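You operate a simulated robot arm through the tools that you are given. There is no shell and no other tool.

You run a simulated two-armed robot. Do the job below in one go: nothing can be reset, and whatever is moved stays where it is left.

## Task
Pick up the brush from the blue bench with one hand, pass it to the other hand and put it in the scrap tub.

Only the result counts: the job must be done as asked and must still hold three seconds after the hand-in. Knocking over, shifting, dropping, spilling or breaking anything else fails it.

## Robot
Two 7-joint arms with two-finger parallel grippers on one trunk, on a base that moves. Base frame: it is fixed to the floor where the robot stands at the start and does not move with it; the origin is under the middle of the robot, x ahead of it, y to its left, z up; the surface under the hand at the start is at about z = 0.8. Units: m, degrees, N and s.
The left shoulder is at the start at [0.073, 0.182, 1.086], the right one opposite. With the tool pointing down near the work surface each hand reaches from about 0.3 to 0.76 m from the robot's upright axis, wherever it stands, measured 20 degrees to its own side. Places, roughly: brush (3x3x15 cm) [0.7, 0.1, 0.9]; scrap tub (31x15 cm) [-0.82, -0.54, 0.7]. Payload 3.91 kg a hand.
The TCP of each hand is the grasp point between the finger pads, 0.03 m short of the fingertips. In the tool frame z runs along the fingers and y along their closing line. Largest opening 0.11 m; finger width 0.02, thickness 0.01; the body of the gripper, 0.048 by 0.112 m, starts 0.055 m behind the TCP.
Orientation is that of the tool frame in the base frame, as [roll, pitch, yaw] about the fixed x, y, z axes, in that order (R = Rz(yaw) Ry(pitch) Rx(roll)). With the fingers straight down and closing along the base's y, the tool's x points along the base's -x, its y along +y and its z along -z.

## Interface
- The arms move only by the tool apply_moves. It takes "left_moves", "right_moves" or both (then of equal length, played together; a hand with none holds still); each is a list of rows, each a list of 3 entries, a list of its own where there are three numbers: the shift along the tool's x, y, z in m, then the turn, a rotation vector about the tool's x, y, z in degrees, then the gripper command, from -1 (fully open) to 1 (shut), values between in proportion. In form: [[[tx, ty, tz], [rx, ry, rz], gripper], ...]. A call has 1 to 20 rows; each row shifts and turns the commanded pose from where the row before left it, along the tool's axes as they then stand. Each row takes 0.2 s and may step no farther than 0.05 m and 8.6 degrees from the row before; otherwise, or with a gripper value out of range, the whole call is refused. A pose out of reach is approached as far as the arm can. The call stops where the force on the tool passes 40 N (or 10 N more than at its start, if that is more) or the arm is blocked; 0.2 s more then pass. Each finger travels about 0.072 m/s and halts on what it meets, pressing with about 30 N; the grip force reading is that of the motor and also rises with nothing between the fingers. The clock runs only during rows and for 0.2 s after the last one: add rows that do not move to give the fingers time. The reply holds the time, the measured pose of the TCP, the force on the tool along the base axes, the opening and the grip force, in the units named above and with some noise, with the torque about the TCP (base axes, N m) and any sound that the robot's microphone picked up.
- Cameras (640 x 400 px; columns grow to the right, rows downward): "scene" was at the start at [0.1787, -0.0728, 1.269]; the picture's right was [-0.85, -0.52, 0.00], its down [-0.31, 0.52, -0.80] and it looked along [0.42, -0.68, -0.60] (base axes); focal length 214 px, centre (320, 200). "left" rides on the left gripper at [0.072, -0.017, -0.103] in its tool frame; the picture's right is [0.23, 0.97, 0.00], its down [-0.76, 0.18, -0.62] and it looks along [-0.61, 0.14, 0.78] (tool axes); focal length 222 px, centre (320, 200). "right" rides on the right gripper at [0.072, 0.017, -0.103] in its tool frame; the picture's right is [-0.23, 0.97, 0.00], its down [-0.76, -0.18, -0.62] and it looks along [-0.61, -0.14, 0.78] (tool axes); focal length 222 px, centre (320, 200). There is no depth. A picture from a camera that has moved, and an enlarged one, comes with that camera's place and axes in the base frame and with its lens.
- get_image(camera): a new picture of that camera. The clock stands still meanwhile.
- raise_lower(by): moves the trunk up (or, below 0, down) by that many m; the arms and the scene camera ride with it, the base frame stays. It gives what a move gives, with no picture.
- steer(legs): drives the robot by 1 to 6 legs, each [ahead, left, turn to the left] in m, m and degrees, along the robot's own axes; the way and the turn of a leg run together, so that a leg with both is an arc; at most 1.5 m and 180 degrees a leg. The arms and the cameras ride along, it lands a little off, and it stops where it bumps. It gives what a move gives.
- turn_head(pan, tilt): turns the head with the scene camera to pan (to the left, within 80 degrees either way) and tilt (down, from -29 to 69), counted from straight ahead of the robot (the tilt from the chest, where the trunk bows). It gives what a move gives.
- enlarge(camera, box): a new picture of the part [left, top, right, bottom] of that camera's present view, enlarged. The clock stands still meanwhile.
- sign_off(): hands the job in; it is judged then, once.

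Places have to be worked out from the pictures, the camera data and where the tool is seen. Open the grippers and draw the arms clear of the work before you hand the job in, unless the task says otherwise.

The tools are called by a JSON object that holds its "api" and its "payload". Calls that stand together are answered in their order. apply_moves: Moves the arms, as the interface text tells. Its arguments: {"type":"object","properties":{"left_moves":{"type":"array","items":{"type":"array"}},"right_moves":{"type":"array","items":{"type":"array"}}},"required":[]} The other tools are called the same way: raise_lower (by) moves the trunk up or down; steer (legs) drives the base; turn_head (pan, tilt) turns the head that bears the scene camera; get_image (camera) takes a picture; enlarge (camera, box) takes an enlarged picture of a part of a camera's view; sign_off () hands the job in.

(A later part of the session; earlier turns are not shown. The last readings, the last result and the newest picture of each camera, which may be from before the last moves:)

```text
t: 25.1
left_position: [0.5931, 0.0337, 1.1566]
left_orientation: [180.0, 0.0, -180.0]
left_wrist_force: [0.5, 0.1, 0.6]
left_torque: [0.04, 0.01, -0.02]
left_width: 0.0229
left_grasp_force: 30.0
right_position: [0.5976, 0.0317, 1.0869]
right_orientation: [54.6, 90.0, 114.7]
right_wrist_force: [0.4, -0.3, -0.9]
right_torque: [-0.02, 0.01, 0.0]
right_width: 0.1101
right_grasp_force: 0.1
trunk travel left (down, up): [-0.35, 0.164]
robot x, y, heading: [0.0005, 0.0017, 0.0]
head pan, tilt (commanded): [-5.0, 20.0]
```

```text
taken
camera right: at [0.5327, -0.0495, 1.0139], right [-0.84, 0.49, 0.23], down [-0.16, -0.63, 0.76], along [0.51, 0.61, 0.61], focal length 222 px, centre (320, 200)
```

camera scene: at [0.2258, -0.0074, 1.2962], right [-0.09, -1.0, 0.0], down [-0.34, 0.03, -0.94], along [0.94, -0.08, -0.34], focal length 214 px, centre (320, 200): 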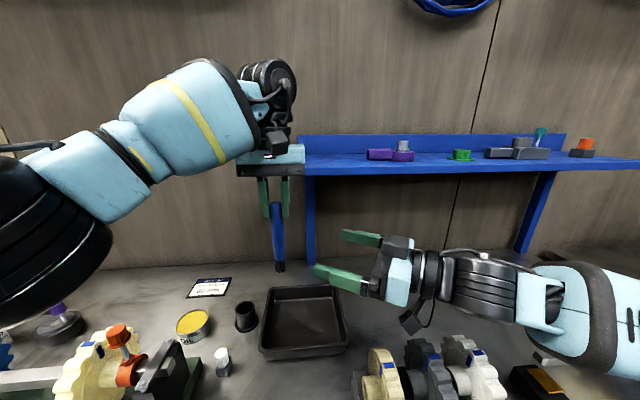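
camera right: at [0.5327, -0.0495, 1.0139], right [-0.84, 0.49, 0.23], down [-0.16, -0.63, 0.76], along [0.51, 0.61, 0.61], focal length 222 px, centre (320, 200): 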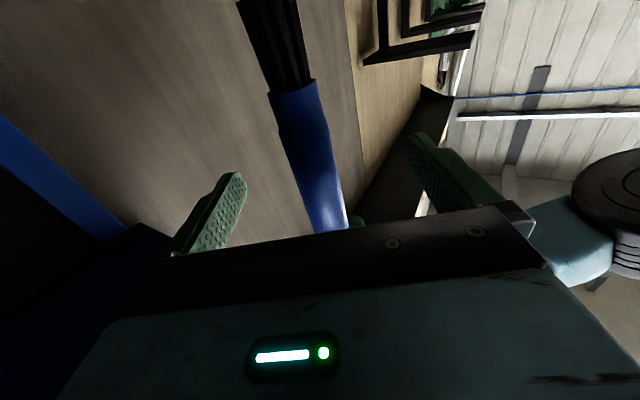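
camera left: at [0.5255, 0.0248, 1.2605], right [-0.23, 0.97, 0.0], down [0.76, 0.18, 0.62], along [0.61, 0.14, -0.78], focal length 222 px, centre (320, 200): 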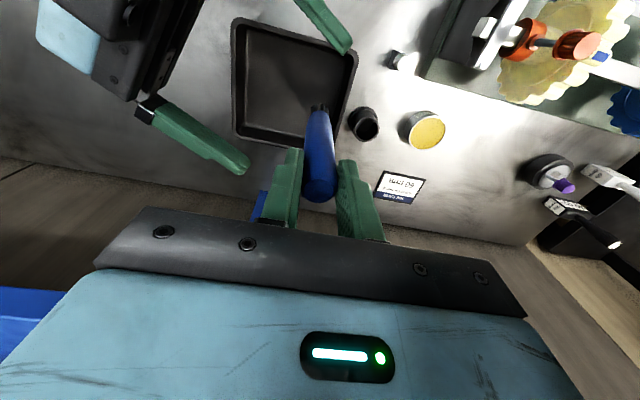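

The handle now passes right through the right TCP's image point (320,189). I close the right gripper while the left keeps holding.

{"api": "apply_moves", "payload": {"right_moves": [[[0, 0, 0], [0, 0, 0], 1], [[0, 0, 0], [0, 0, 0], 1], [[0, 0, 0], [0, 0, 0], 1], [[0, 0, 0], [0, 0, 0], 1], [[0, 0, 0], [0, 0, 0], 1], [[0, 0, 0], [0, 0, 0], 1]]}}

{"api": "get_image", "payload": {"camera": "right"}}

{"api": "enlarge", "payload": {"camera": "scene", "box": [230, 170, 430, 310]}}

```text
t: 26.5
left_position: [0.5953, 0.0331, 1.1564]
left_orientation: [-179.9, 0.1, -180.0]
left_wrist_force: [-1.8, -2.0, -1.9]
left_torque: [0.13, -0.43, 0.03]
left_width: 0.0223
left_grasp_force: 29.6
right_position: [0.5981, 0.0312, 1.087]
right_orientation: [-135.5, 89.9, -75.5]
right_wrist_force: [1.1, 2.5, 0.8]
right_torque: [-0.34, 0.48, -0.06]
right_width: 0.0215
right_grasp_force: 29.8
trunk travel left (down, up): [-0.35, 0.164]
robot x, y, heading: [-0.0019, 0.0014, -0.1]
head pan, tilt (commanded): [-5.0, 20.0]
```

```text
taken
camera right: at [0.5327, -0.0495, 1.0139], right [-0.84, 0.49, 0.23], down [-0.16, -0.63, 0.76], along [0.51, 0.61, 0.61], focal length 222 px, centre (320, 200)
```

right: 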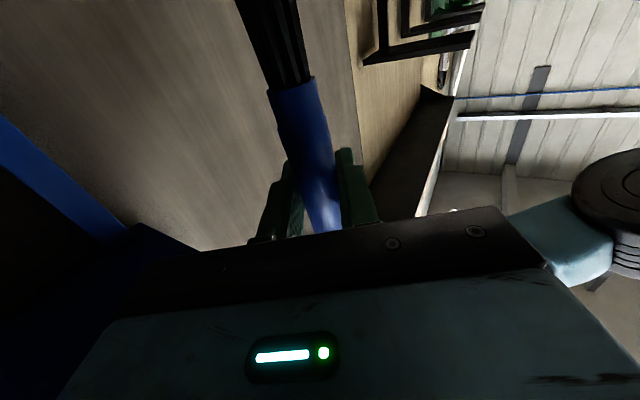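

```text
2.86 times, centred on (330, 240) of scene
camera zoom: at [0.2263, -0.0068, 1.2961], right [-0.09, -1.0, 0.0], down [-0.34, 0.03, -0.94], along [0.94, -0.08, -0.34], focal length 613 px, centre (291, 86)
```

zoom: 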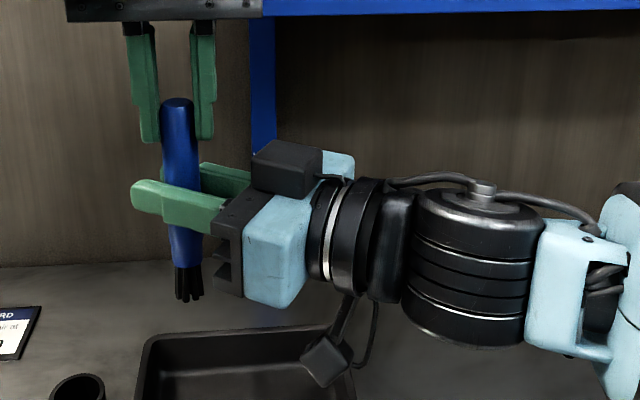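

Both hands now hold the brush (right width 2.15 cm, 30 N). I open the left gripper only to about 5 cm, to stay clear of the right hand's parts, and lift it straight up.

{"api": "apply_moves", "payload": {"left_moves": [[[0, 0, 0], [0, 0, 0], 0.1], [[0, 0, 0], [0, 0, 0], 0.1], [[0, 0, 0], [0, 0, 0], 0.1], [[0, 0, -0.01], [0, 0, 0], 0.1], [[0, 0, -0.015], [0, 0, 0], 0.1], [[0, 0, -0.015], [0, 0, 0], 0.1]]}}

{"api": "enlarge", "payload": {"camera": "scene", "box": [230, 150, 430, 310]}}

```text
t: 27.9
left_position: [0.5938, 0.032, 1.1959]
left_orientation: [179.9, 0.1, 180.0]
left_wrist_force: [-0.6, 0.2, -0.3]
left_torque: [0.01, -0.02, -0.04]
left_width: 0.0492
left_grasp_force: 0.1
right_position: [0.5974, 0.0326, 1.0868]
right_orientation: [-27.1, 90.0, 32.9]
right_wrist_force: [-0.3, 0.6, 0.9]
right_torque: [0.02, 0.02, -0.02]
right_width: 0.022
right_grasp_force: 30.3
trunk travel left (down, up): [-0.35, 0.164]
robot x, y, heading: [-0.003, 0.001, 0.0]
head pan, tilt (commanded): [-5.0, 20.0]
```

```text
2.50 times, centred on (330, 230) of scene
camera zoom: at [0.2258, -0.0074, 1.2962], right [-0.09, -1.0, 0.0], down [-0.34, 0.03, -0.94], along [0.94, -0.08, -0.34], focal length 536 px, centre (295, 125)
```

zoom: 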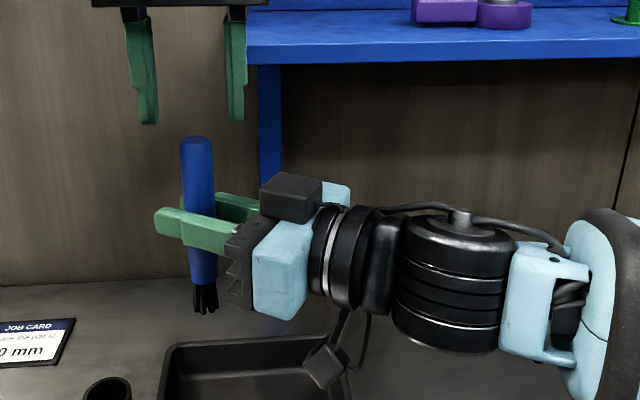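

The brush is now held by the right hand alone. I raise the left a little more, then draw it away to its own side.

{"api": "apply_moves", "payload": {"left_moves": [[[0, 0, -0.015], [0, 0, 0], 0.1], [[0, 0, -0.015], [0, 0, 0], 0.1], [[0, 0, 0], [0, 0, 0], 0.1]]}}

{"api": "enlarge", "payload": {"camera": "scene", "box": [230, 150, 430, 310]}}

```text
t: 28.7
left_position: [0.5811, 0.0337, 1.2144]
left_orientation: [-180.0, -0.1, 180.0]
left_wrist_force: [-0.5, -0.1, -0.3]
left_torque: [-0.02, -0.04, -0.02]
left_width: 0.0499
left_grasp_force: 0.0
left hand out of reach, approached as far as the arm can: row 1, 2
right_position: [0.5966, 0.0337, 1.0866]
right_orientation: [-113.4, 90.0, -53.4]
right_wrist_force: [-0.4, -0.3, -0.5]
right_torque: [0.01, 0.01, -0.03]
right_width: 0.022
right_grasp_force: 29.9
trunk travel left (down, up): [-0.35, 0.164]
robot x, y, heading: [0.0, 0.0015, 0.1]
head pan, tilt (commanded): [-5.0, 20.0]
```

```text
2.50 times, centred on (330, 230) of scene
camera zoom: at [0.2258, -0.0062, 1.2962], right [-0.09, -1.0, 0.0], down [-0.34, 0.03, -0.94], along [0.94, -0.08, -0.34], focal length 536 px, centre (295, 125)
```

zoom: 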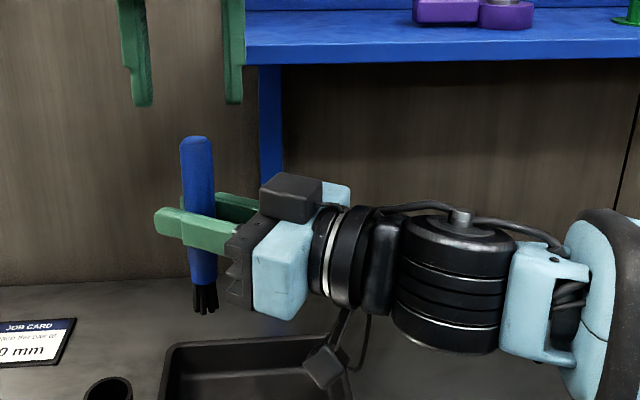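

The left fingertips are just above the brush top. I withdraw the left hand first backwards, then to the left side and open it.

{"api": "apply_moves", "payload": {"left_moves": [[[0.03, 0, 0], [0, 0, 0], 0.1], [[0.03, 0, 0], [0, 0, 0], 0.1], [[0.02, 0.04, 0], [0, 0, 0], 0.1], [[0.02, 0.04, 0], [0, 0, 0], 0.1], [[0.02, 0.04, 0], [0, 0, 0], 0.1], [[0.02, 0.04, 0], [0, 0, 0], -0.5], [[0.02, 0.04, 0], [0, 0, 0], -0.5], [[0.02, 0.03, 0], [0, 0, 0], -0.5]]}}

{"api": "get_image", "payload": {"camera": "scene"}}

```text
t: 30.5
left_position: [0.3999, 0.2655, 1.2151]
left_orientation: [179.9, -0.1, 179.9]
left_wrist_force: [0.1, 0.4, -0.1]
left_torque: [-0.02, 0.01, 0.0]
left_width: 0.0824
left_grasp_force: 0.2
right_position: [0.5969, 0.032, 1.0871]
right_orientation: [-98.9, 89.9, -38.8]
right_wrist_force: [0.4, -0.7, 0.5]
right_torque: [-0.04, 0.04, -0.01]
right_width: 0.022
right_grasp_force: 29.8
trunk travel left (down, up): [-0.35, 0.164]
robot x, y, heading: [-0.0007, 0.0017, 0.1]
head pan, tilt (commanded): [-5.0, 20.0]
```

```text
taken
camera scene: at [0.2255, -0.006, 1.2963], right [-0.09, -1.0, 0.0], down [-0.34, 0.03, -0.94], along [0.94, -0.08, -0.34], focal length 214 px, centre (320, 200)
```

scene: 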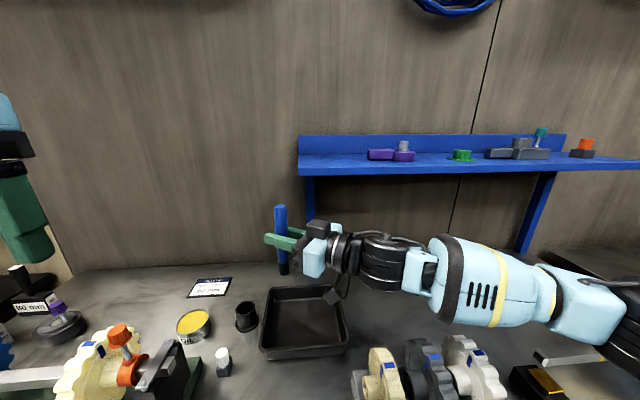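

Left hand is clear and the right holds the brush steadily. I retreat the right hand along its approach and up a bit, to about [0.53, -0.28, 1.13].

{"api": "apply_moves", "payload": {"right_moves": [[[-0.006, -0.0115, -0.0435], [0, 0, 0], 1], [[-0.006, -0.0115, -0.0435], [0, 0, 0], 1], [[-0.006, -0.0115, -0.0435], [0, 0, 0], 1], [[-0.006, -0.0115, -0.0435], [0, 0, 0], 1], [[-0.006, -0.0115, -0.0435], [0, 0, 0], 1], [[-0.006, -0.0115, -0.0435], [0, 0, 0], 1], [[-0.006, -0.0115, -0.0435], [0, 0, 0], 1], [[0, 0, 0], [0, 0, 0], 1]]}}

{"api": "get_image", "payload": {"camera": "scene"}}

```text
t: 32.3
left_position: [0.4006, 0.2645, 1.2151]
left_orientation: [180.0, 0.0, -180.0]
left_wrist_force: [0.2, 0.4, -0.4]
left_torque: [-0.01, 0.03, 0.03]
left_width: 0.0826
left_grasp_force: 0.0
right_position: [0.5145, -0.2712, 1.1292]
right_orientation: [95.1, 89.9, 155.1]
right_wrist_force: [1.1, -0.2, -1.0]
right_torque: [-0.03, 0.0, 0.01]
right_width: 0.022
right_grasp_force: 29.8
trunk travel left (down, up): [-0.35, 0.164]
robot x, y, heading: [-0.0006, 0.0012, 0.2]
head pan, tilt (commanded): [-5.0, 20.0]
```

```text
taken
camera scene: at [0.2267, -0.0063, 1.296], right [-0.09, -1.0, 0.0], down [-0.34, 0.03, -0.94], along [0.94, -0.08, -0.34], focal length 214 px, centre (320, 200)
```

scene: 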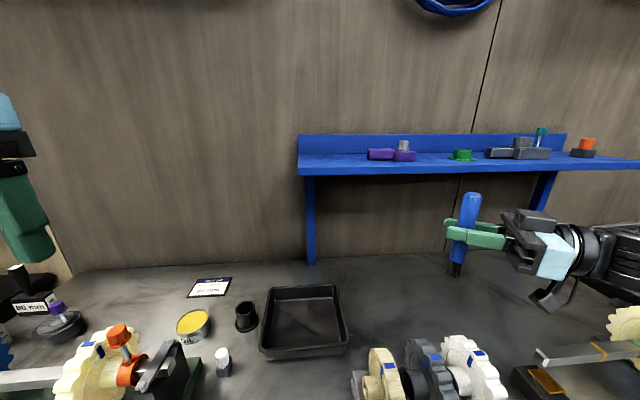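

The brush stays firmly in the right hand. I turn the hand back to point forward (60° about its x).

{"api": "apply_moves", "payload": {"right_moves": [[[0, 0, 0], [7.5, 0, 0], 1], [[0, 0, 0], [7.5, 0, 0], 1], [[0, 0, 0], [7.5, 0, 0], 1], [[0, 0, 0], [7.5, 0, 0], 1], [[0, 0, 0], [7.5, 0, 0], 1], [[0, 0, 0], [7.5, 0, 0], 1], [[0, 0, 0], [7.5, 0, 0], 1], [[0, 0, 0], [7.5, 0, 0], 1]]}}

{"api": "get_image", "payload": {"camera": "scene"}}

```text
t: 34.1
left_position: [0.4003, 0.2666, 1.2147]
left_orientation: [180.0, -0.1, 180.0]
left_wrist_force: [0.2, -1.2, -0.5]
left_torque: [0.02, 0.02, 0.02]
left_width: 0.0828
left_grasp_force: 0.0
right_position: [0.516, -0.2701, 1.1296]
right_orientation: [-99.6, 89.9, -99.8]
right_wrist_force: [-0.2, 0.0, -0.5]
right_torque: [0.0, 0.01, -0.01]
right_width: 0.0222
right_grasp_force: 30.1
trunk travel left (down, up): [-0.35, 0.164]
robot x, y, heading: [0.0036, -0.0013, 0.0]
head pan, tilt (commanded): [-5.0, 20.0]
```

```text
taken
camera scene: at [0.2266, -0.006, 1.296], right [-0.09, -1.0, 0.0], down [-0.34, 0.03, -0.94], along [0.94, -0.08, -0.34], focal length 214 px, centre (320, 200)
```

scene: 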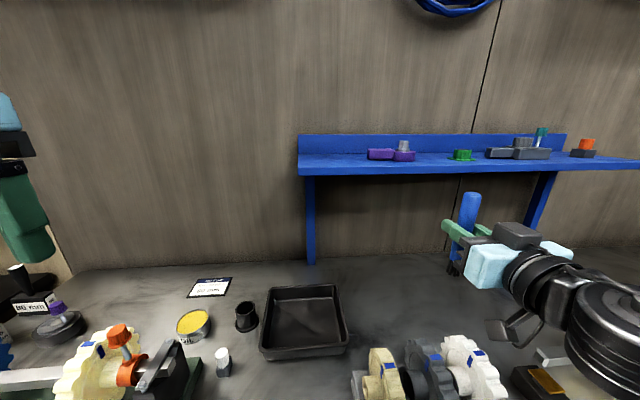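

Now I pitch the right hand back down (90° about its y), which lays the brush horizontal under the hand.

{"api": "apply_moves", "payload": {"right_moves": [[[0, 0, 0], [0, 8.18, 0], 1], [[0, 0, 0], [0, 8.18, 0], 1], [[0, 0, 0], [0, 8.18, 0], 1], [[0, 0, 0], [0, 8.18, 0], 1], [[0, 0, 0], [0, 8.18, 0], 1], [[0, 0, 0], [0, 8.18, 0], 1], [[0, 0, 0], [0, 8.18, 0], 1], [[0, 0, 0], [0, 8.18, 0], 1], [[0, 0, 0], [0, 8.18, 0], 1], [[0, 0, 0], [0, 8.18, 0], 1], [[0, 0, 0], [0, 8.18, 0], 1]]}}

{"api": "get_image", "payload": {"camera": "scene"}}

{"api": "get_image", "payload": {"camera": "right"}}

```text
t: 36.5
left_position: [0.4014, 0.2645, 1.2144]
left_orientation: [180.0, 0.0, 180.0]
left_wrist_force: [0.7, -0.2, 0.1]
left_torque: [-0.01, 0.01, 0.0]
left_width: 0.0823
left_grasp_force: 0.0
right_position: [0.5147, -0.2716, 1.1288]
right_orientation: [179.9, -0.2, -179.9]
right_wrist_force: [0.9, -0.6, -0.1]
right_torque: [-0.01, 0.02, -0.01]
right_width: 0.0221
right_grasp_force: 30.3
trunk travel left (down, up): [-0.35, 0.164]
robot x, y, heading: [-0.0005, 0.0027, 0.0]
head pan, tilt (commanded): [-5.0, 20.0]
```

```text
taken
camera scene: at [0.227, -0.0066, 1.296], right [-0.09, -1.0, 0.0], down [-0.34, 0.03, -0.94], along [0.94, -0.08, -0.34], focal length 214 px, centre (320, 200)
```

scene: 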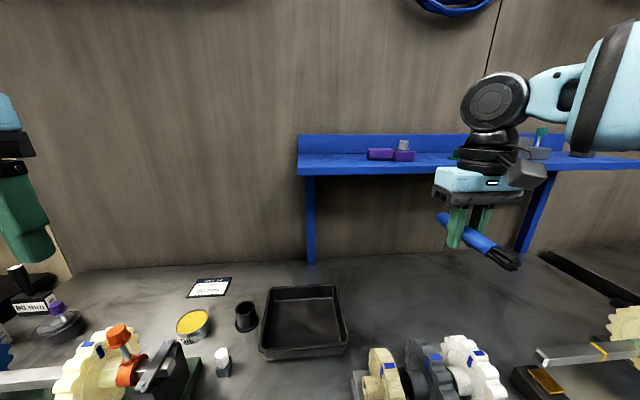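

```text
taken
camera right: at [0.4446, -0.2549, 1.2319], right [0.23, 0.97, 0.0], down [0.76, -0.18, 0.62], along [0.6, -0.14, -0.78], focal length 222 px, centre (320, 200)
```

right: 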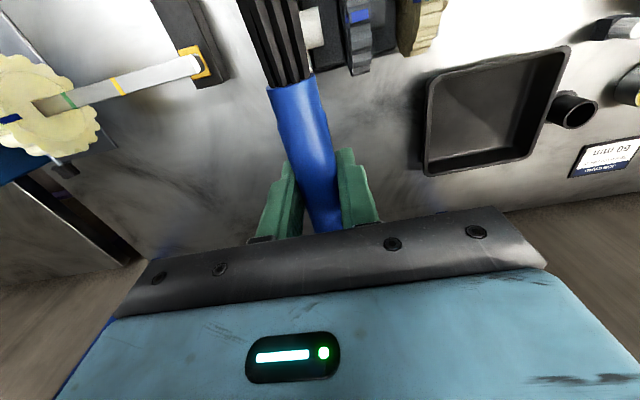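

The brush now lies horizontal under the right hand, held firmly. Before driving, I look down at both sides to judge clearances of the base to the bench.

{"api": "turn_head", "payload": {"pan": -80, "tilt": 60}}

{"api": "get_image", "payload": {"camera": "scene"}}

{"api": "turn_head", "payload": {"pan": 80, "tilt": 60}}

{"api": "get_image", "payload": {"camera": "scene"}}

{"api": "turn_head", "payload": {"pan": 0, "tilt": 69}}

{"api": "get_image", "payload": {"camera": "scene"}}

```text
t: 38.0
left_position: [0.4009, 0.2649, 1.2148]
left_orientation: [-180.0, 0.0, 180.0]
left_wrist_force: [-0.5, 0.6, 0.0]
left_torque: [0.05, 0.01, 0.0]
left_width: 0.0826
left_grasp_force: 0.0
right_position: [0.5139, -0.272, 1.1285]
right_orientation: [179.9, 0.1, -179.9]
right_wrist_force: [0.9, -0.6, -0.6]
right_torque: [0.01, 0.0, 0.01]
right_width: 0.0222
right_grasp_force: 29.7
trunk travel left (down, up): [-0.35, 0.164]
robot x, y, heading: [-0.0008, 0.0004, 0.1]
head pan, tilt (commanded): [-80.0, 60.0]
```

```text
taken
camera scene: at [0.1451, -0.0644, 1.238], right [-0.98, -0.17, 0.0], down [-0.15, 0.85, -0.5], along [0.09, -0.49, -0.87], focal length 214 px, centre (320, 200)
```

scene: 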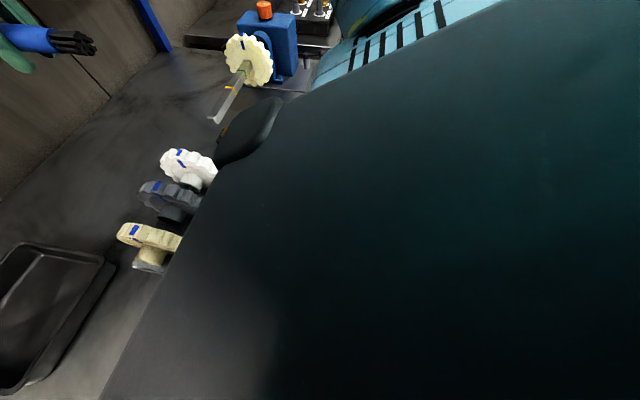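

```text
t: 40.4
left_position: [0.4019, 0.2648, 1.2148]
left_orientation: [-180.0, 0.0, 180.0]
left_wrist_force: [0.0, -1.2, 0.0]
left_torque: [-0.01, -0.01, 0.0]
left_width: 0.0827
left_grasp_force: 0.0
right_position: [0.5145, -0.2716, 1.129]
right_orientation: [180.0, 0.1, -179.9]
right_wrist_force: [0.3, 0.5, -0.3]
right_torque: [0.03, 0.01, 0.0]
right_width: 0.022
right_grasp_force: 29.9
trunk travel left (down, up): [-0.35, 0.164]
robot x, y, heading: [0.0024, 0.0008, 0.3]
head pan, tilt (commanded): [80.0, 60.0]
```

```text
taken
camera scene: at [0.1451, 0.0669, 1.238], right [0.98, -0.17, 0.0], down [-0.15, -0.85, -0.5], along [0.09, 0.49, -0.87], focal length 214 px, centre (320, 200)
```

scene: 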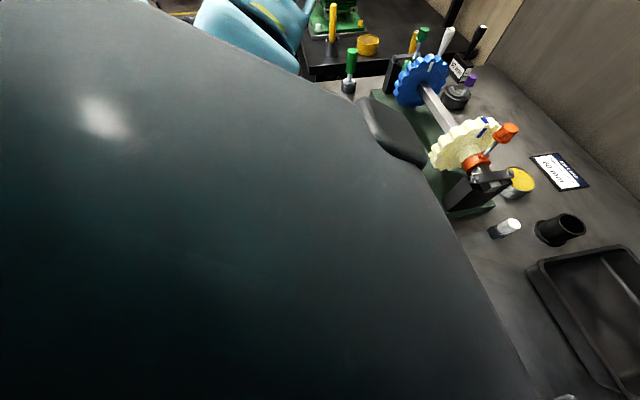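

```text
t: 42.0
left_position: [0.4002, 0.2651, 1.2158]
left_orientation: [179.9, 0.0, 179.8]
left_wrist_force: [-0.1, 0.7, -0.3]
left_torque: [0.01, 0.0, -0.01]
left_width: 0.0825
left_grasp_force: 0.1
right_position: [0.5145, -0.2713, 1.1289]
right_orientation: [180.0, 0.0, -179.9]
right_wrist_force: [-0.5, 0.7, -0.3]
right_torque: [0.01, 0.01, -0.04]
right_width: 0.022
right_grasp_force: 29.9
trunk travel left (down, up): [-0.35, 0.164]
robot x, y, heading: [-0.0011, -0.0021, -0.1]
head pan, tilt (commanded): [0.0, 68.8]
```

```text
taken
camera scene: at [0.1894, 0.0014, 1.2286], right [0.0, -1.0, 0.0], down [-0.93, 0.0, -0.36], along [0.36, 0.0, -0.93], focal length 214 px, centre (320, 200)
```

scene: 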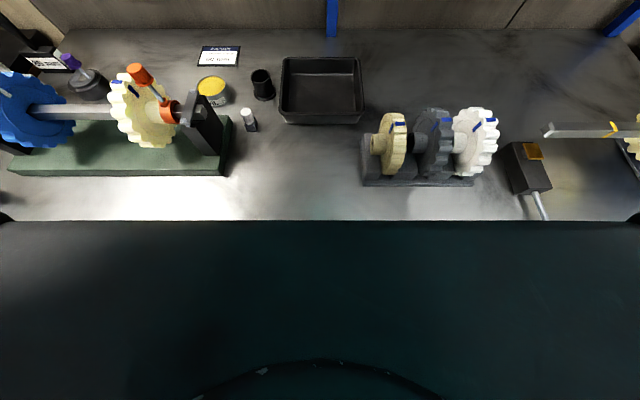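

The torso is wide and close to the front bench, so I back straight off by 0.15 m first, then look around to the right rear.

{"api": "steer", "payload": {"legs": [[-0.15, 0, 0]]}}

{"api": "turn_head", "payload": {"pan": -80, "tilt": 30}}

{"api": "get_image", "payload": {"camera": "scene"}}

{"api": "turn_head", "payload": {"pan": 80, "tilt": 30}}

{"api": "get_image", "payload": {"camera": "scene"}}

```text
t: 43.3
left_position: [0.2488, 0.2645, 1.2143]
left_orientation: [-179.9, -0.1, -179.9]
left_wrist_force: [0.1, -0.2, 0.9]
left_torque: [0.01, -0.06, 0.02]
left_width: 0.0824
left_grasp_force: 0.0
right_position: [0.3638, -0.2709, 1.129]
right_orientation: [179.9, -0.1, -179.9]
right_wrist_force: [0.1, 0.0, -1.1]
right_torque: [0.03, -0.06, 0.01]
right_width: 0.0218
right_grasp_force: 30.6
trunk travel left (down, up): [-0.35, 0.164]
robot x, y, heading: [-0.1522, 0.0025, 0.1]
head pan, tilt (commanded): [0.0, 68.8]
```

```text
t: 44.9
left_position: [0.2491, 0.2655, 1.215]
left_orientation: [180.0, 0.0, -179.9]
left_wrist_force: [-0.2, 0.0, 0.0]
left_torque: [0.0, 0.01, -0.02]
left_width: 0.0825
left_grasp_force: 0.1
right_position: [0.3641, -0.2718, 1.1301]
right_orientation: [-180.0, 0.1, -180.0]
right_wrist_force: [-1.5, 0.5, 0.3]
right_torque: [0.0, 0.0, 0.0]
right_width: 0.0218
right_grasp_force: 30.1
trunk travel left (down, up): [-0.35, 0.164]
robot x, y, heading: [-0.1488, -0.0009, -0.3]
head pan, tilt (commanded): [-80.0, 30.0]
```

```text
taken
camera scene: at [-0.0016, -0.0877, 1.28], right [-0.98, -0.17, 0.0], down [-0.09, 0.49, -0.87], along [0.15, -0.85, -0.5], focal length 214 px, centre (320, 200)
```

scene: 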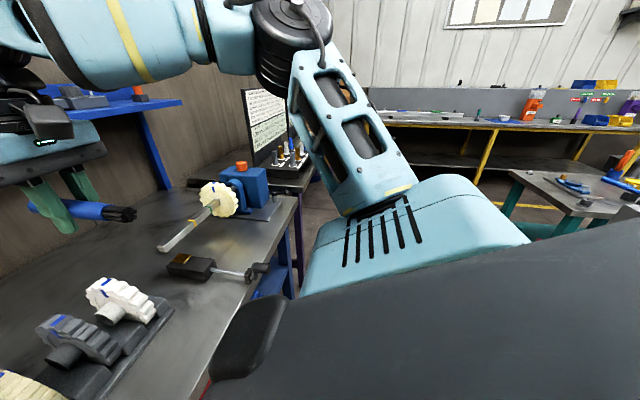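

```text
t: 47.3
left_position: [0.2492, 0.2645, 1.2153]
left_orientation: [180.0, 0.0, -179.9]
left_wrist_force: [-0.5, 0.5, 0.6]
left_torque: [0.03, 0.03, -0.02]
left_width: 0.0825
left_grasp_force: 0.0
right_position: [0.3632, -0.2723, 1.1291]
right_orientation: [179.9, 0.0, 179.9]
right_wrist_force: [0.8, -0.6, 0.3]
right_torque: [0.01, -0.04, 0.01]
right_width: 0.0221
right_grasp_force: 30.1
trunk travel left (down, up): [-0.35, 0.164]
robot x, y, heading: [-0.1514, 0.0031, -0.3]
head pan, tilt (commanded): [80.0, 30.0]
```

```text
taken
camera scene: at [-0.0017, 0.0904, 1.28], right [0.98, -0.17, 0.0], down [-0.09, -0.49, -0.87], along [0.15, 0.85, -0.5], focal length 214 px, centre (320, 200)
```

scene: 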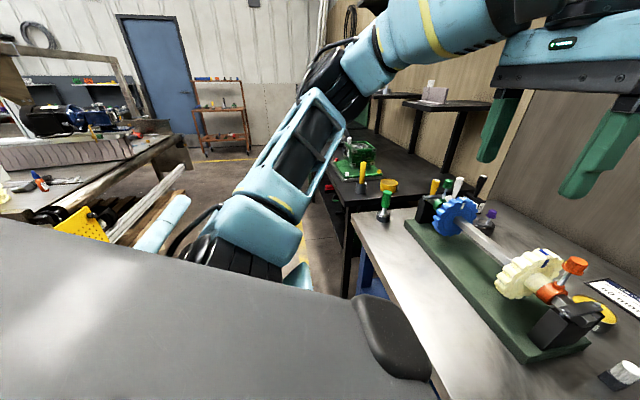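

Backed off with clear floor on both sides; the front bench has blue legs. Now I turn in place 40° to the right and look to the rear right for the tub.

{"api": "steer", "payload": {"legs": [[0, 0, -40]]}}

{"api": "turn_head", "payload": {"pan": -80, "tilt": 30}}

{"api": "get_image", "payload": {"camera": "scene"}}

```text
t: 49.6
left_position: [0.3255, -0.0584, 1.2141]
left_orientation: [-180.0, 0.0, 139.8]
left_wrist_force: [0.4, -0.2, -0.1]
left_torque: [0.01, 0.01, 0.0]
left_width: 0.0827
left_grasp_force: 0.1
right_position: [0.0668, -0.5397, 1.1285]
right_orientation: [179.9, -0.1, 139.7]
right_wrist_force: [-0.2, -0.5, -0.8]
right_torque: [0.02, 0.0, -0.03]
right_width: 0.0219
right_grasp_force: 30.3
trunk travel left (down, up): [-0.35, 0.164]
robot x, y, heading: [-0.1489, 0.0003, -40.4]
head pan, tilt (commanded): [80.0, 30.0]
```

```text
t: 52.1
left_position: [0.326, -0.0585, 1.2147]
left_orientation: [180.0, 0.0, 139.8]
left_wrist_force: [0.3, 0.6, 0.8]
left_torque: [0.02, 0.03, 0.02]
left_width: 0.0824
left_grasp_force: 0.1
right_position: [0.0657, -0.54, 1.1281]
right_orientation: [-180.0, 0.1, 139.7]
right_wrist_force: [-0.2, 0.0, -0.4]
right_torque: [-0.01, 0.02, 0.02]
right_width: 0.0221
right_grasp_force: 30.9
trunk travel left (down, up): [-0.35, 0.164]
robot x, y, heading: [-0.1512, -0.0011, -40.4]
head pan, tilt (commanded): [-80.0, 30.0]
```

```text
taken
camera scene: at [-0.0943, -0.1622, 1.28], right [-0.86, 0.5, 0.0], down [0.25, 0.43, -0.87], along [-0.44, -0.75, -0.5], focal length 214 px, centre (320, 200)
```

scene: 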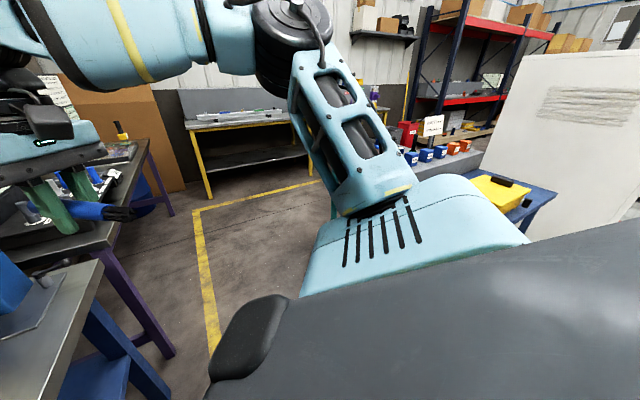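

The tub's expected spot is hidden behind the right shoulder in this view. I turn another 40° right and look again.

{"api": "steer", "payload": {"legs": [[0, 0, -40]]}}

{"api": "turn_head", "payload": {"pan": -70, "tilt": 30}}

{"api": "get_image", "payload": {"camera": "scene"}}

{"api": "turn_head", "payload": {"pan": -25, "tilt": 35}}

{"api": "get_image", "payload": {"camera": "scene"}}

```text
t: 54.3
left_position: [0.1753, -0.3507, 1.2151]
left_orientation: [180.0, 0.0, 99.4]
left_wrist_force: [0.6, 0.1, -0.7]
left_torque: [0.01, -0.01, 0.01]
left_width: 0.0824
left_grasp_force: 0.2
right_position: [-0.3348, -0.5518, 1.1297]
right_orientation: [-180.0, 0.0, 99.4]
right_wrist_force: [-0.5, -0.1, -0.3]
right_torque: [0.04, -0.02, 0.0]
right_width: 0.0221
right_grasp_force: 29.7
trunk travel left (down, up): [-0.35, 0.164]
robot x, y, heading: [-0.1507, -0.0032, -80.6]
head pan, tilt (commanded): [-80.0, 30.0]
```

```text
t: 55.1
left_position: [0.1754, -0.3511, 1.215]
left_orientation: [180.0, 0.1, 99.3]
left_wrist_force: [-0.2, 0.6, 0.0]
left_torque: [-0.02, 0.0, 0.04]
left_width: 0.0826
left_grasp_force: 0.0
right_position: [-0.3347, -0.5522, 1.1295]
right_orientation: [-180.0, 0.1, 99.5]
right_wrist_force: [1.0, 0.6, -0.9]
right_torque: [0.04, -0.01, -0.06]
right_width: 0.0219
right_grasp_force: 29.9
trunk travel left (down, up): [-0.35, 0.164]
robot x, y, heading: [-0.1511, -0.0006, -80.3]
head pan, tilt (commanded): [-70.0, 30.0]
```

```text
taken
camera scene: at [-0.2065, -0.1732, 1.2801], right [-0.49, 0.87, 0.0], down [0.44, 0.25, -0.87], along [-0.75, -0.43, -0.5], focal length 214 px, centre (320, 200)
```

scene: 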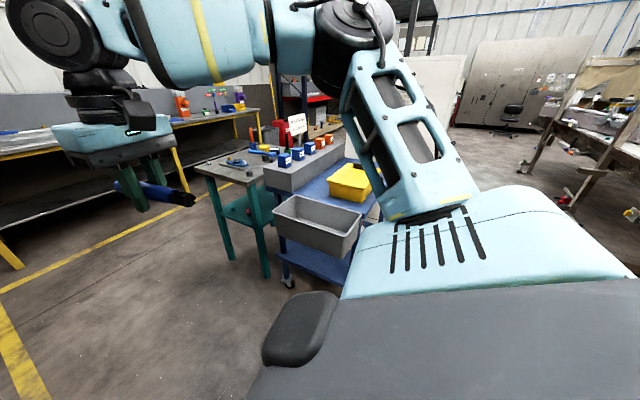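

```text
t: 56.2
left_position: [0.1743, -0.3508, 1.2156]
left_orientation: [180.0, 0.0, 99.3]
left_wrist_force: [0.2, -0.1, 0.2]
left_torque: [0.01, 0.01, -0.02]
left_width: 0.0825
left_grasp_force: 0.0
right_position: [-0.3349, -0.5516, 1.1284]
right_orientation: [-180.0, 0.0, 99.4]
right_wrist_force: [-0.3, 0.0, -0.5]
right_torque: [0.0, 0.01, 0.02]
right_width: 0.0218
right_grasp_force: 29.8
trunk travel left (down, up): [-0.35, 0.164]
robot x, y, heading: [-0.1521, -0.001, -80.6]
head pan, tilt (commanded): [-25.0, 35.0]
```

```text
taken
camera scene: at [-0.1514, -0.2137, 1.2723], right [-0.96, 0.27, 0.0], down [0.15, 0.55, -0.82], along [-0.22, -0.79, -0.57], focal length 214 px, centre (320, 200)
```

scene: 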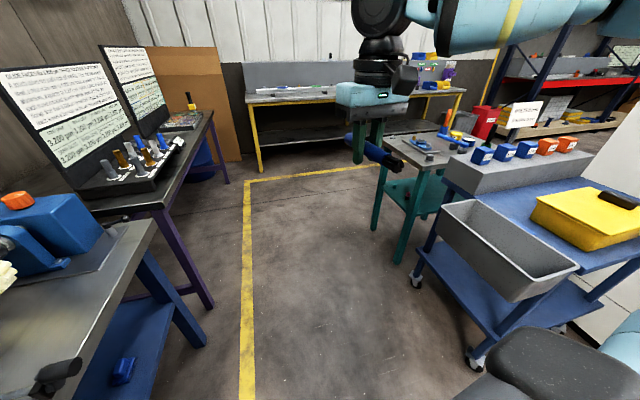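

A blue cart on casters carries a gray open tub at its near edge, which matches the expected tub place (projects to about (482,256)). I enlarge it for details.

{"api": "enlarge", "payload": {"camera": "scene", "box": [400, 100, 640, 380]}}

{"api": "turn_head", "payload": {"pan": -50, "tilt": 40}}

{"api": "get_image", "payload": {"camera": "scene"}}

```text
1.43 times, centred on (520, 240) of scene
camera zoom: at [-0.1514, -0.2137, 1.2723], right [-0.96, 0.27, 0.0], down [0.15, 0.55, -0.82], along [-0.22, -0.79, -0.57], focal length 306 px, centre (34, 143)
```

zoom: 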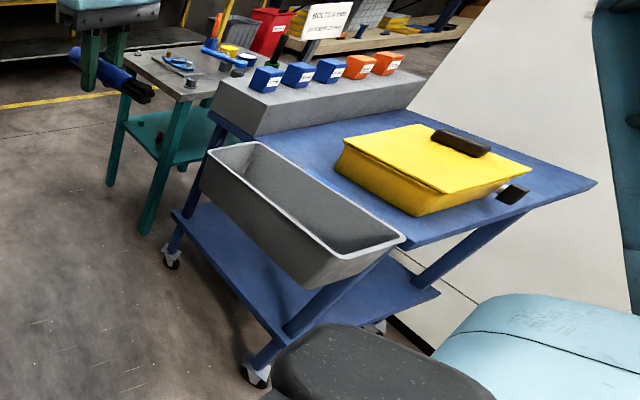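

```text
t: 57.1
left_position: [0.1756, -0.3525, 1.2144]
left_orientation: [180.0, 0.0, 99.4]
left_wrist_force: [-0.1, -0.1, -0.1]
left_torque: [0.02, -0.04, 0.01]
left_width: 0.0826
left_grasp_force: 0.0
right_position: [-0.3331, -0.5514, 1.1289]
right_orientation: [179.9, -0.1, 99.4]
right_wrist_force: [-0.1, -0.2, 0.0]
right_torque: [0.03, 0.0, 0.02]
right_width: 0.0219
right_grasp_force: 30.0
trunk travel left (down, up): [-0.35, 0.164]
robot x, y, heading: [-0.1505, -0.0026, -80.4]
head pan, tilt (commanded): [-50.0, 40.0]
```

```text
taken
camera scene: at [-0.1829, -0.1935, 1.2647], right [-0.76, 0.65, 0.0], down [0.42, 0.49, -0.77], along [-0.5, -0.58, -0.64], focal length 214 px, centre (320, 200)
```

scene: 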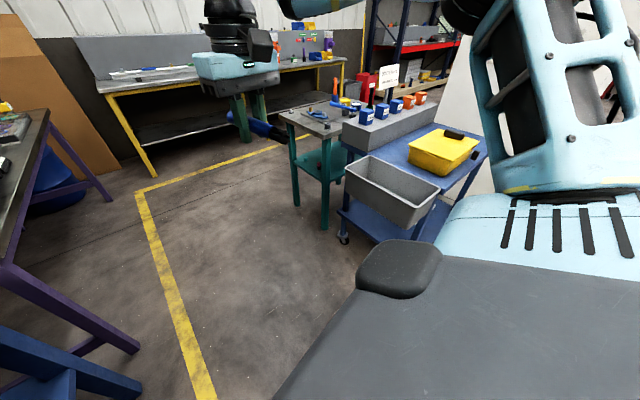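

I zoom in closely on the tub from this view to place its rim corners.

{"api": "enlarge", "payload": {"camera": "scene", "box": [320, 130, 480, 250]}}

```text
3.33 times, centred on (400, 190) of scene
camera zoom: at [-0.1829, -0.1935, 1.2647], right [-0.76, 0.65, 0.0], down [0.42, 0.49, -0.77], along [-0.5, -0.58, -0.64], focal length 715 px, centre (53, 233)
```

zoom: 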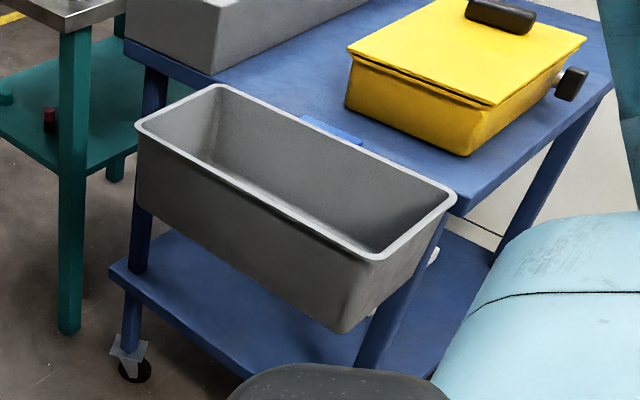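

The rim works out as 31×15 cm at z≈0.82, long side along y, centre about [-0.815, -0.53]; it hangs at the end of a wheeled cart whose front is near x≈-0.74. I translate the base to about (-0.2, -0.3) first, keeping over 0.5 m from the cart.

{"api": "steer", "payload": {"legs": [[0.288, -0.099, 0]]}}

{"api": "turn_head", "payload": {"pan": -70, "tilt": 40}}

{"api": "get_image", "payload": {"camera": "scene"}}

```text
t: 59.1
left_position: [0.1253, -0.6498, 1.2152]
left_orientation: [179.9, -0.1, 99.4]
left_wrist_force: [0.2, -0.5, 0.4]
left_torque: [-0.01, 0.01, 0.01]
left_width: 0.0825
left_grasp_force: 0.2
right_position: [-0.3854, -0.8496, 1.1296]
right_orientation: [-180.0, 0.1, 99.4]
right_wrist_force: [0.8, 0.0, -0.3]
right_torque: [0.02, 0.03, 0.0]
right_width: 0.0222
right_grasp_force: 30.2
trunk travel left (down, up): [-0.35, 0.164]
robot x, y, heading: [-0.201, -0.2994, -80.5]
head pan, tilt (commanded): [-50.0, 40.0]
```

```text
t: 60.0
left_position: [0.124, -0.6487, 1.2156]
left_orientation: [179.9, 0.1, 99.4]
left_wrist_force: [-0.1, -0.3, 0.3]
left_torque: [0.02, 0.01, 0.05]
left_width: 0.0827
left_grasp_force: 0.0
right_position: [-0.3857, -0.8511, 1.1282]
right_orientation: [180.0, 0.1, 99.4]
right_wrist_force: [-0.2, 0.7, 0.2]
right_torque: [0.02, 0.01, 0.0]
right_width: 0.0218
right_grasp_force: 29.6
trunk travel left (down, up): [-0.35, 0.164]
robot x, y, heading: [-0.205, -0.2964, -80.6]
head pan, tilt (commanded): [-70.0, 40.0]
```

```text
taken
camera scene: at [-0.2523, -0.4684, 1.2647], right [-0.49, 0.87, 0.0], down [0.56, 0.32, -0.77], along [-0.67, -0.38, -0.64], focal length 214 px, centre (320, 200)
```

scene: 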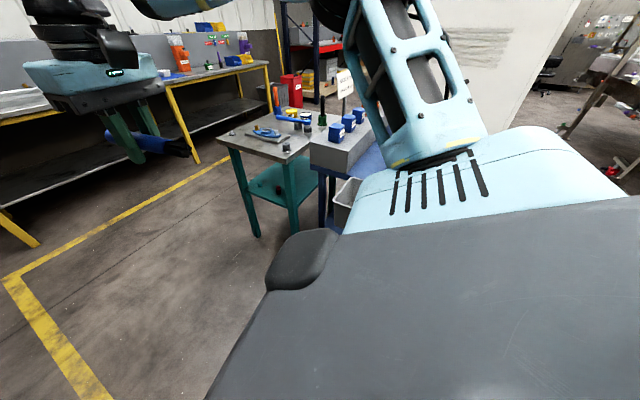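

All clear; the sign on the cart is 1.3 m away from the axis. Now I turn 59.5° right in place to face the tub with the right hand.

{"api": "steer", "payload": {"legs": [[0, 0, -59.5]]}}

{"api": "turn_head", "payload": {"pan": -10, "tilt": 45}}

{"api": "get_image", "payload": {"camera": "scene"}}

{"api": "get_image", "payload": {"camera": "right"}}

```text
t: 63.0
left_position: [-0.3403, -0.7572, 1.215]
left_orientation: [179.9, -0.1, 39.7]
left_wrist_force: [-0.2, 0.3, 0.2]
left_torque: [0.06, 0.01, 0.01]
left_width: 0.0827
left_grasp_force: 0.1
right_position: [-0.7721, -0.4183, 1.1298]
right_orientation: [179.9, 0.0, 39.7]
right_wrist_force: [-0.4, -0.2, -0.8]
right_torque: [0.02, 0.02, -0.05]
right_width: 0.022
right_grasp_force: 30.3
trunk travel left (down, up): [-0.35, 0.164]
robot x, y, heading: [-0.1979, -0.295, -140.3]
head pan, tilt (commanded): [-70.0, 40.0]
```

```text
t: 64.3
left_position: [-0.3408, -0.757, 1.2149]
left_orientation: [180.0, -0.1, 39.7]
left_wrist_force: [0.1, -0.1, 0.1]
left_torque: [0.04, -0.02, 0.01]
left_width: 0.0826
left_grasp_force: 0.1
right_position: [-0.7705, -0.418, 1.1279]
right_orientation: [-180.0, 0.0, 39.7]
right_wrist_force: [-0.1, 0.4, -0.4]
right_torque: [-0.01, 0.0, -0.01]
right_width: 0.022
right_grasp_force: 29.9
trunk travel left (down, up): [-0.35, 0.164]
robot x, y, heading: [-0.2017, -0.2968, -140.5]
head pan, tilt (commanded): [-10.0, 45.0]
```

```text
taken
camera scene: at [-0.3719, -0.4211, 1.2574], right [-0.5, 0.87, 0.0], down [0.61, 0.35, -0.71], along [-0.61, -0.35, -0.71], focal length 214 px, centre (320, 200)
```

scene: 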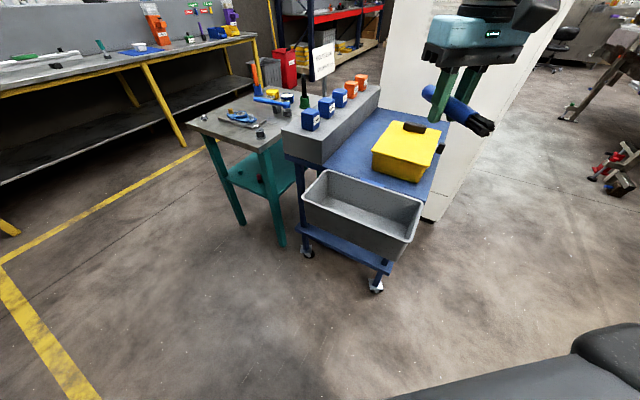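

```text
taken
camera right: at [-0.7025, -0.3849, 1.232], right [0.45, -0.89, 0.0], down [-0.7, -0.35, 0.62], along [-0.56, -0.28, -0.78], focal length 222 px, centre (320, 200)
```

right: 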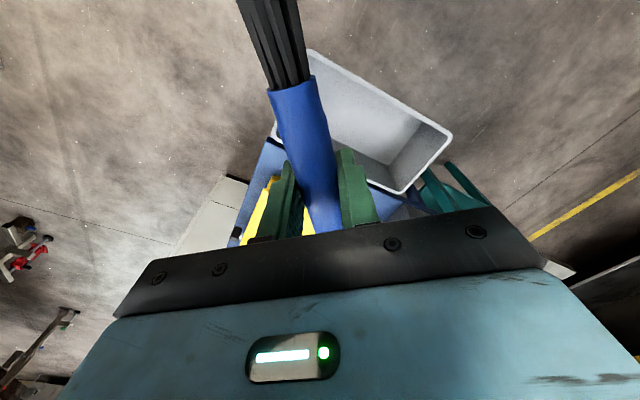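

The tub is now in front of the right hand. I enlarge the scene view to fix its rim corners precisely.

{"api": "enlarge", "payload": {"camera": "scene", "box": [280, 150, 440, 270]}}

{"api": "enlarge", "payload": {"camera": "right", "box": [220, 30, 500, 230]}}

```text
3.33 times, centred on (360, 210) of scene
camera zoom: at [-0.3719, -0.4211, 1.2574], right [-0.5, 0.87, 0.0], down [0.61, 0.35, -0.71], along [-0.61, -0.35, -0.71], focal length 715 px, centre (187, 167)
```

zoom: 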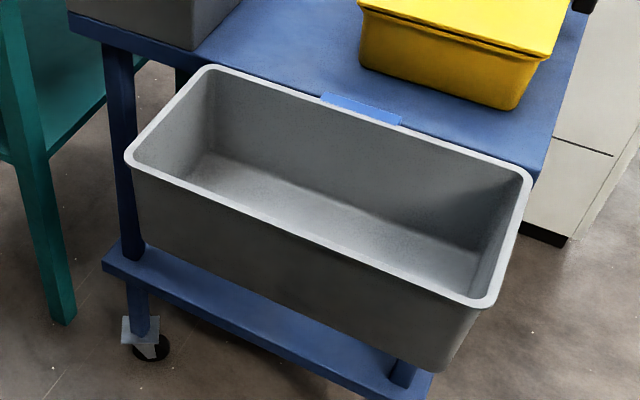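

```text
2.00 times, centred on (360, 130) of right
camera zoom: at [-0.7025, -0.3849, 1.232], right [0.45, -0.89, 0.0], down [-0.7, -0.35, 0.62], along [-0.56, -0.28, -0.78], focal length 444 px, centre (240, 340)
```

zoom: 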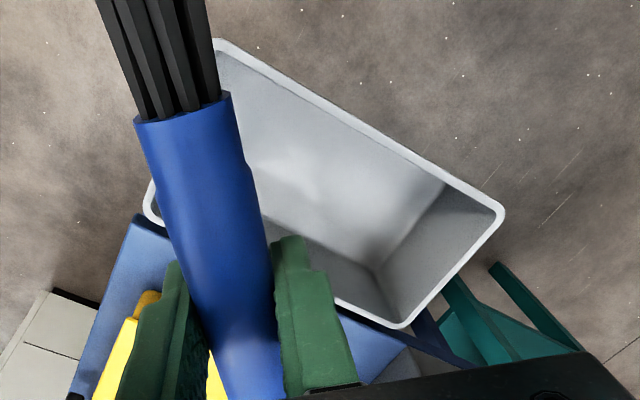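

The tub is empty, with its rim at z≈0.825–0.83, floor at about 0.72 and centre near [-0.80, -0.53]. I first turn the right hand 50° about the vertical so the brush lies along the tub's long side (base y), staying high.

{"api": "apply_moves", "payload": {"right_moves": [[[0, 0, 0], [0, 0, -8.4], 1], [[0, 0, 0], [0, 0, -8.4], 1], [[0, 0, 0], [0, 0, -8.4], 1], [[0, 0, 0], [0, 0, -8.4], 1], [[0, 0, 0], [0, 0, -8.4], 1], [[0, 0, 0], [0, 0, -8.3], 1], [[0, 0, 0], [0, 0, 0], 1]]}}

{"api": "get_image", "payload": {"camera": "scene"}}

{"api": "get_image", "payload": {"camera": "right"}}

```text
t: 65.9
left_position: [-0.3407, -0.7568, 1.2152]
left_orientation: [179.8, 0.0, 39.8]
left_wrist_force: [0.8, 0.3, -0.5]
left_torque: [0.01, -0.03, -0.05]
left_width: 0.0823
left_grasp_force: 0.1
right_position: [-0.7702, -0.4177, 1.1292]
right_orientation: [180.0, 0.1, 90.3]
right_wrist_force: [0.1, -0.5, 0.6]
right_torque: [0.03, 0.0, -0.01]
right_width: 0.0222
right_grasp_force: 30.2
trunk travel left (down, up): [-0.35, 0.164]
robot x, y, heading: [-0.2019, -0.2944, -140.4]
head pan, tilt (commanded): [-10.0, 45.0]
```

```text
taken
camera scene: at [-0.3719, -0.4212, 1.2574], right [-0.5, 0.87, 0.0], down [0.61, 0.35, -0.71], along [-0.61, -0.35, -0.71], focal length 214 px, centre (320, 200)
```

scene: 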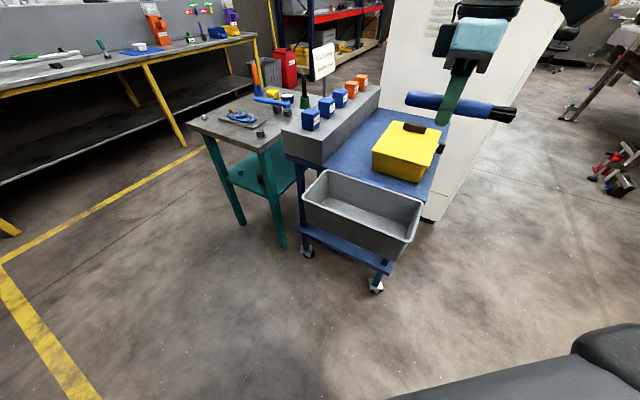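

```text
taken
camera right: at [-0.7522, -0.346, 1.2321], right [0.97, -0.22, 0.0], down [-0.18, -0.76, 0.62], along [-0.14, -0.61, -0.78], focal length 222 px, centre (320, 200)
```

right: 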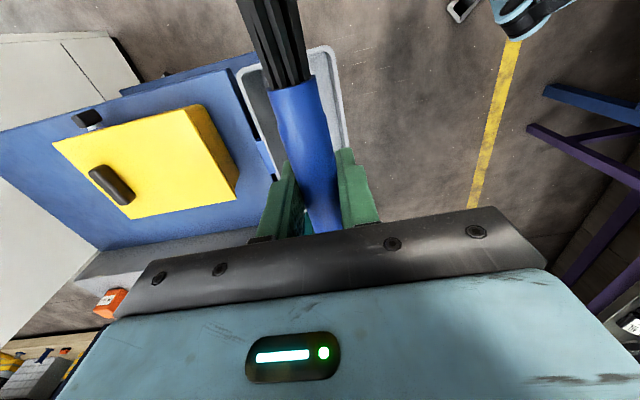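

The brush is now aligned with the tub's long side; the right camera puts the tub's near end at y≈-0.38 and its x-range at -0.89 to -0.74. I move above the centre [-0.808, -0.533] and lower to z≈0.94.

{"api": "apply_moves", "payload": {"right_moves": [[[-0.0384, -0.0127, 0], [0, 0, 0], 1], [[-0.0384, -0.0127, 0], [0, 0, 0], 1], [[-0.0384, -0.0127, 0], [0, 0, 0], 1], [[0, 0, 0.038], [0, 0, 0], 1], [[0, 0, 0.038], [0, 0, 0], 1], [[0, 0, 0.038], [0, 0, 0], 1], [[0, 0, 0.038], [0, 0, 0], 1], [[0, 0, 0.038], [0, 0, 0], 1], [[0, 0, 0], [0, 0, 0], 1]]}}

{"api": "get_image", "payload": {"camera": "scene"}}

{"api": "get_image", "payload": {"camera": "right"}}

```text
t: 67.9
left_position: [-0.3399, -0.7579, 1.215]
left_orientation: [-180.0, 0.1, 39.7]
left_wrist_force: [-0.4, 0.6, -0.4]
left_torque: [0.01, -0.03, 0.0]
left_width: 0.0826
left_grasp_force: 0.0
right_position: [-0.799, -0.4844, 0.9285]
right_orientation: [-180.0, -0.1, 90.1]
right_wrist_force: [0.2, -0.3, 0.7]
right_torque: [0.02, -0.03, -0.02]
right_width: 0.0219
right_grasp_force: 29.6
right hand out of reach, approached as far as the arm can: row 2, 3
trunk travel left (down, up): [-0.35, 0.164]
robot x, y, heading: [-0.2026, -0.2936, -140.4]
head pan, tilt (commanded): [-10.0, 45.0]
```

```text
taken
camera scene: at [-0.3716, -0.4211, 1.2575], right [-0.5, 0.87, 0.0], down [0.61, 0.35, -0.71], along [-0.61, -0.35, -0.71], focal length 214 px, centre (320, 200)
```

scene: 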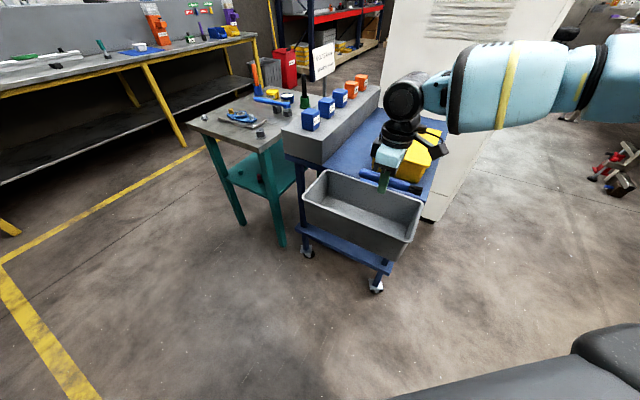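

```text
taken
camera right: at [-0.7803, -0.4115, 1.031], right [0.97, -0.23, 0.0], down [-0.18, -0.76, 0.62], along [-0.14, -0.61, -0.78], focal length 222 px, centre (320, 200)
```

right: 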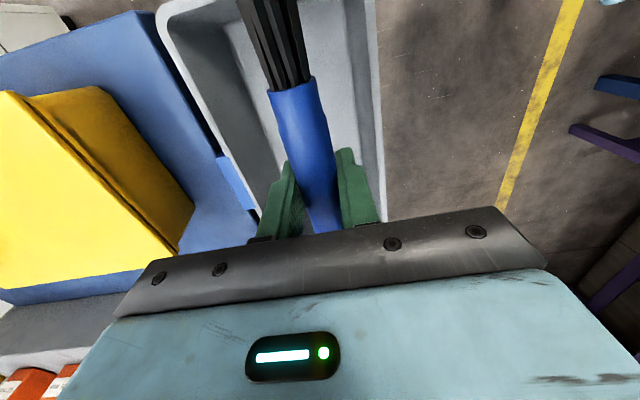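

Coming down the reach is fine now at [-0.799, -0.484, 0.93]; the rim in the right camera suggests tub centre x≈-0.815. I shift to about [-0.812, -0.53] and recheck.

{"api": "apply_moves", "payload": {"right_moves": [[[-0.023, -0.0065, 0], [0, 0, 0], 1], [[-0.023, -0.0065, 0], [0, 0, 0], 1], [[0, 0, 0], [0, 0, 0], 1]]}}

{"api": "enlarge", "payload": {"camera": "scene", "box": [280, 130, 460, 270]}}

{"api": "get_image", "payload": {"camera": "right"}}

```text
t: 68.7
left_position: [-0.3401, -0.7575, 1.2154]
left_orientation: [180.0, 0.0, 39.8]
left_wrist_force: [-0.1, 0.4, 0.0]
left_torque: [-0.01, 0.02, 0.0]
left_width: 0.0825
left_grasp_force: 0.1
right_position: [-0.8085, -0.5172, 0.9273]
right_orientation: [-179.8, 0.1, 90.0]
right_wrist_force: [-0.7, 0.7, 1.0]
right_torque: [-0.01, -0.01, 0.01]
right_width: 0.0221
right_grasp_force: 29.9
right hand out of reach, approached as far as the arm can: row 2
trunk travel left (down, up): [-0.35, 0.164]
robot x, y, heading: [-0.2025, -0.2965, -140.3]
head pan, tilt (commanded): [-10.0, 45.0]
```

```text
2.86 times, centred on (370, 200) of scene
camera zoom: at [-0.3718, -0.4213, 1.2575], right [-0.5, 0.87, 0.0], down [0.61, 0.35, -0.71], along [-0.61, -0.35, -0.71], focal length 613 px, centre (177, 200)
```

zoom: 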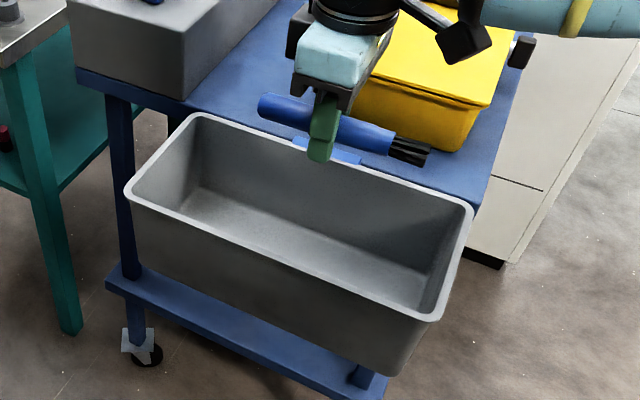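

```text
taken
camera right: at [-0.7903, -0.4458, 1.031], right [0.97, -0.23, 0.0], down [-0.18, -0.76, 0.62], along [-0.14, -0.61, -0.78], focal length 222 px, centre (320, 200)
```

right: 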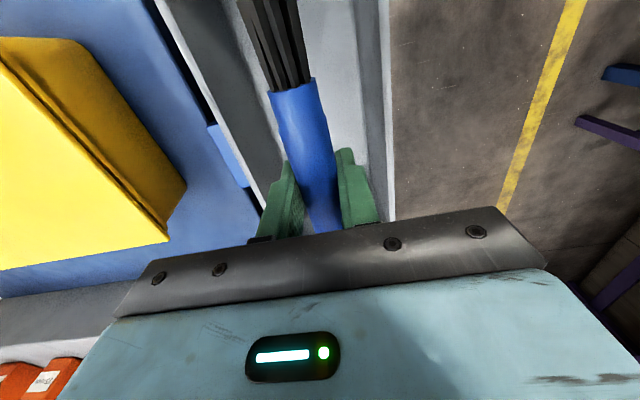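

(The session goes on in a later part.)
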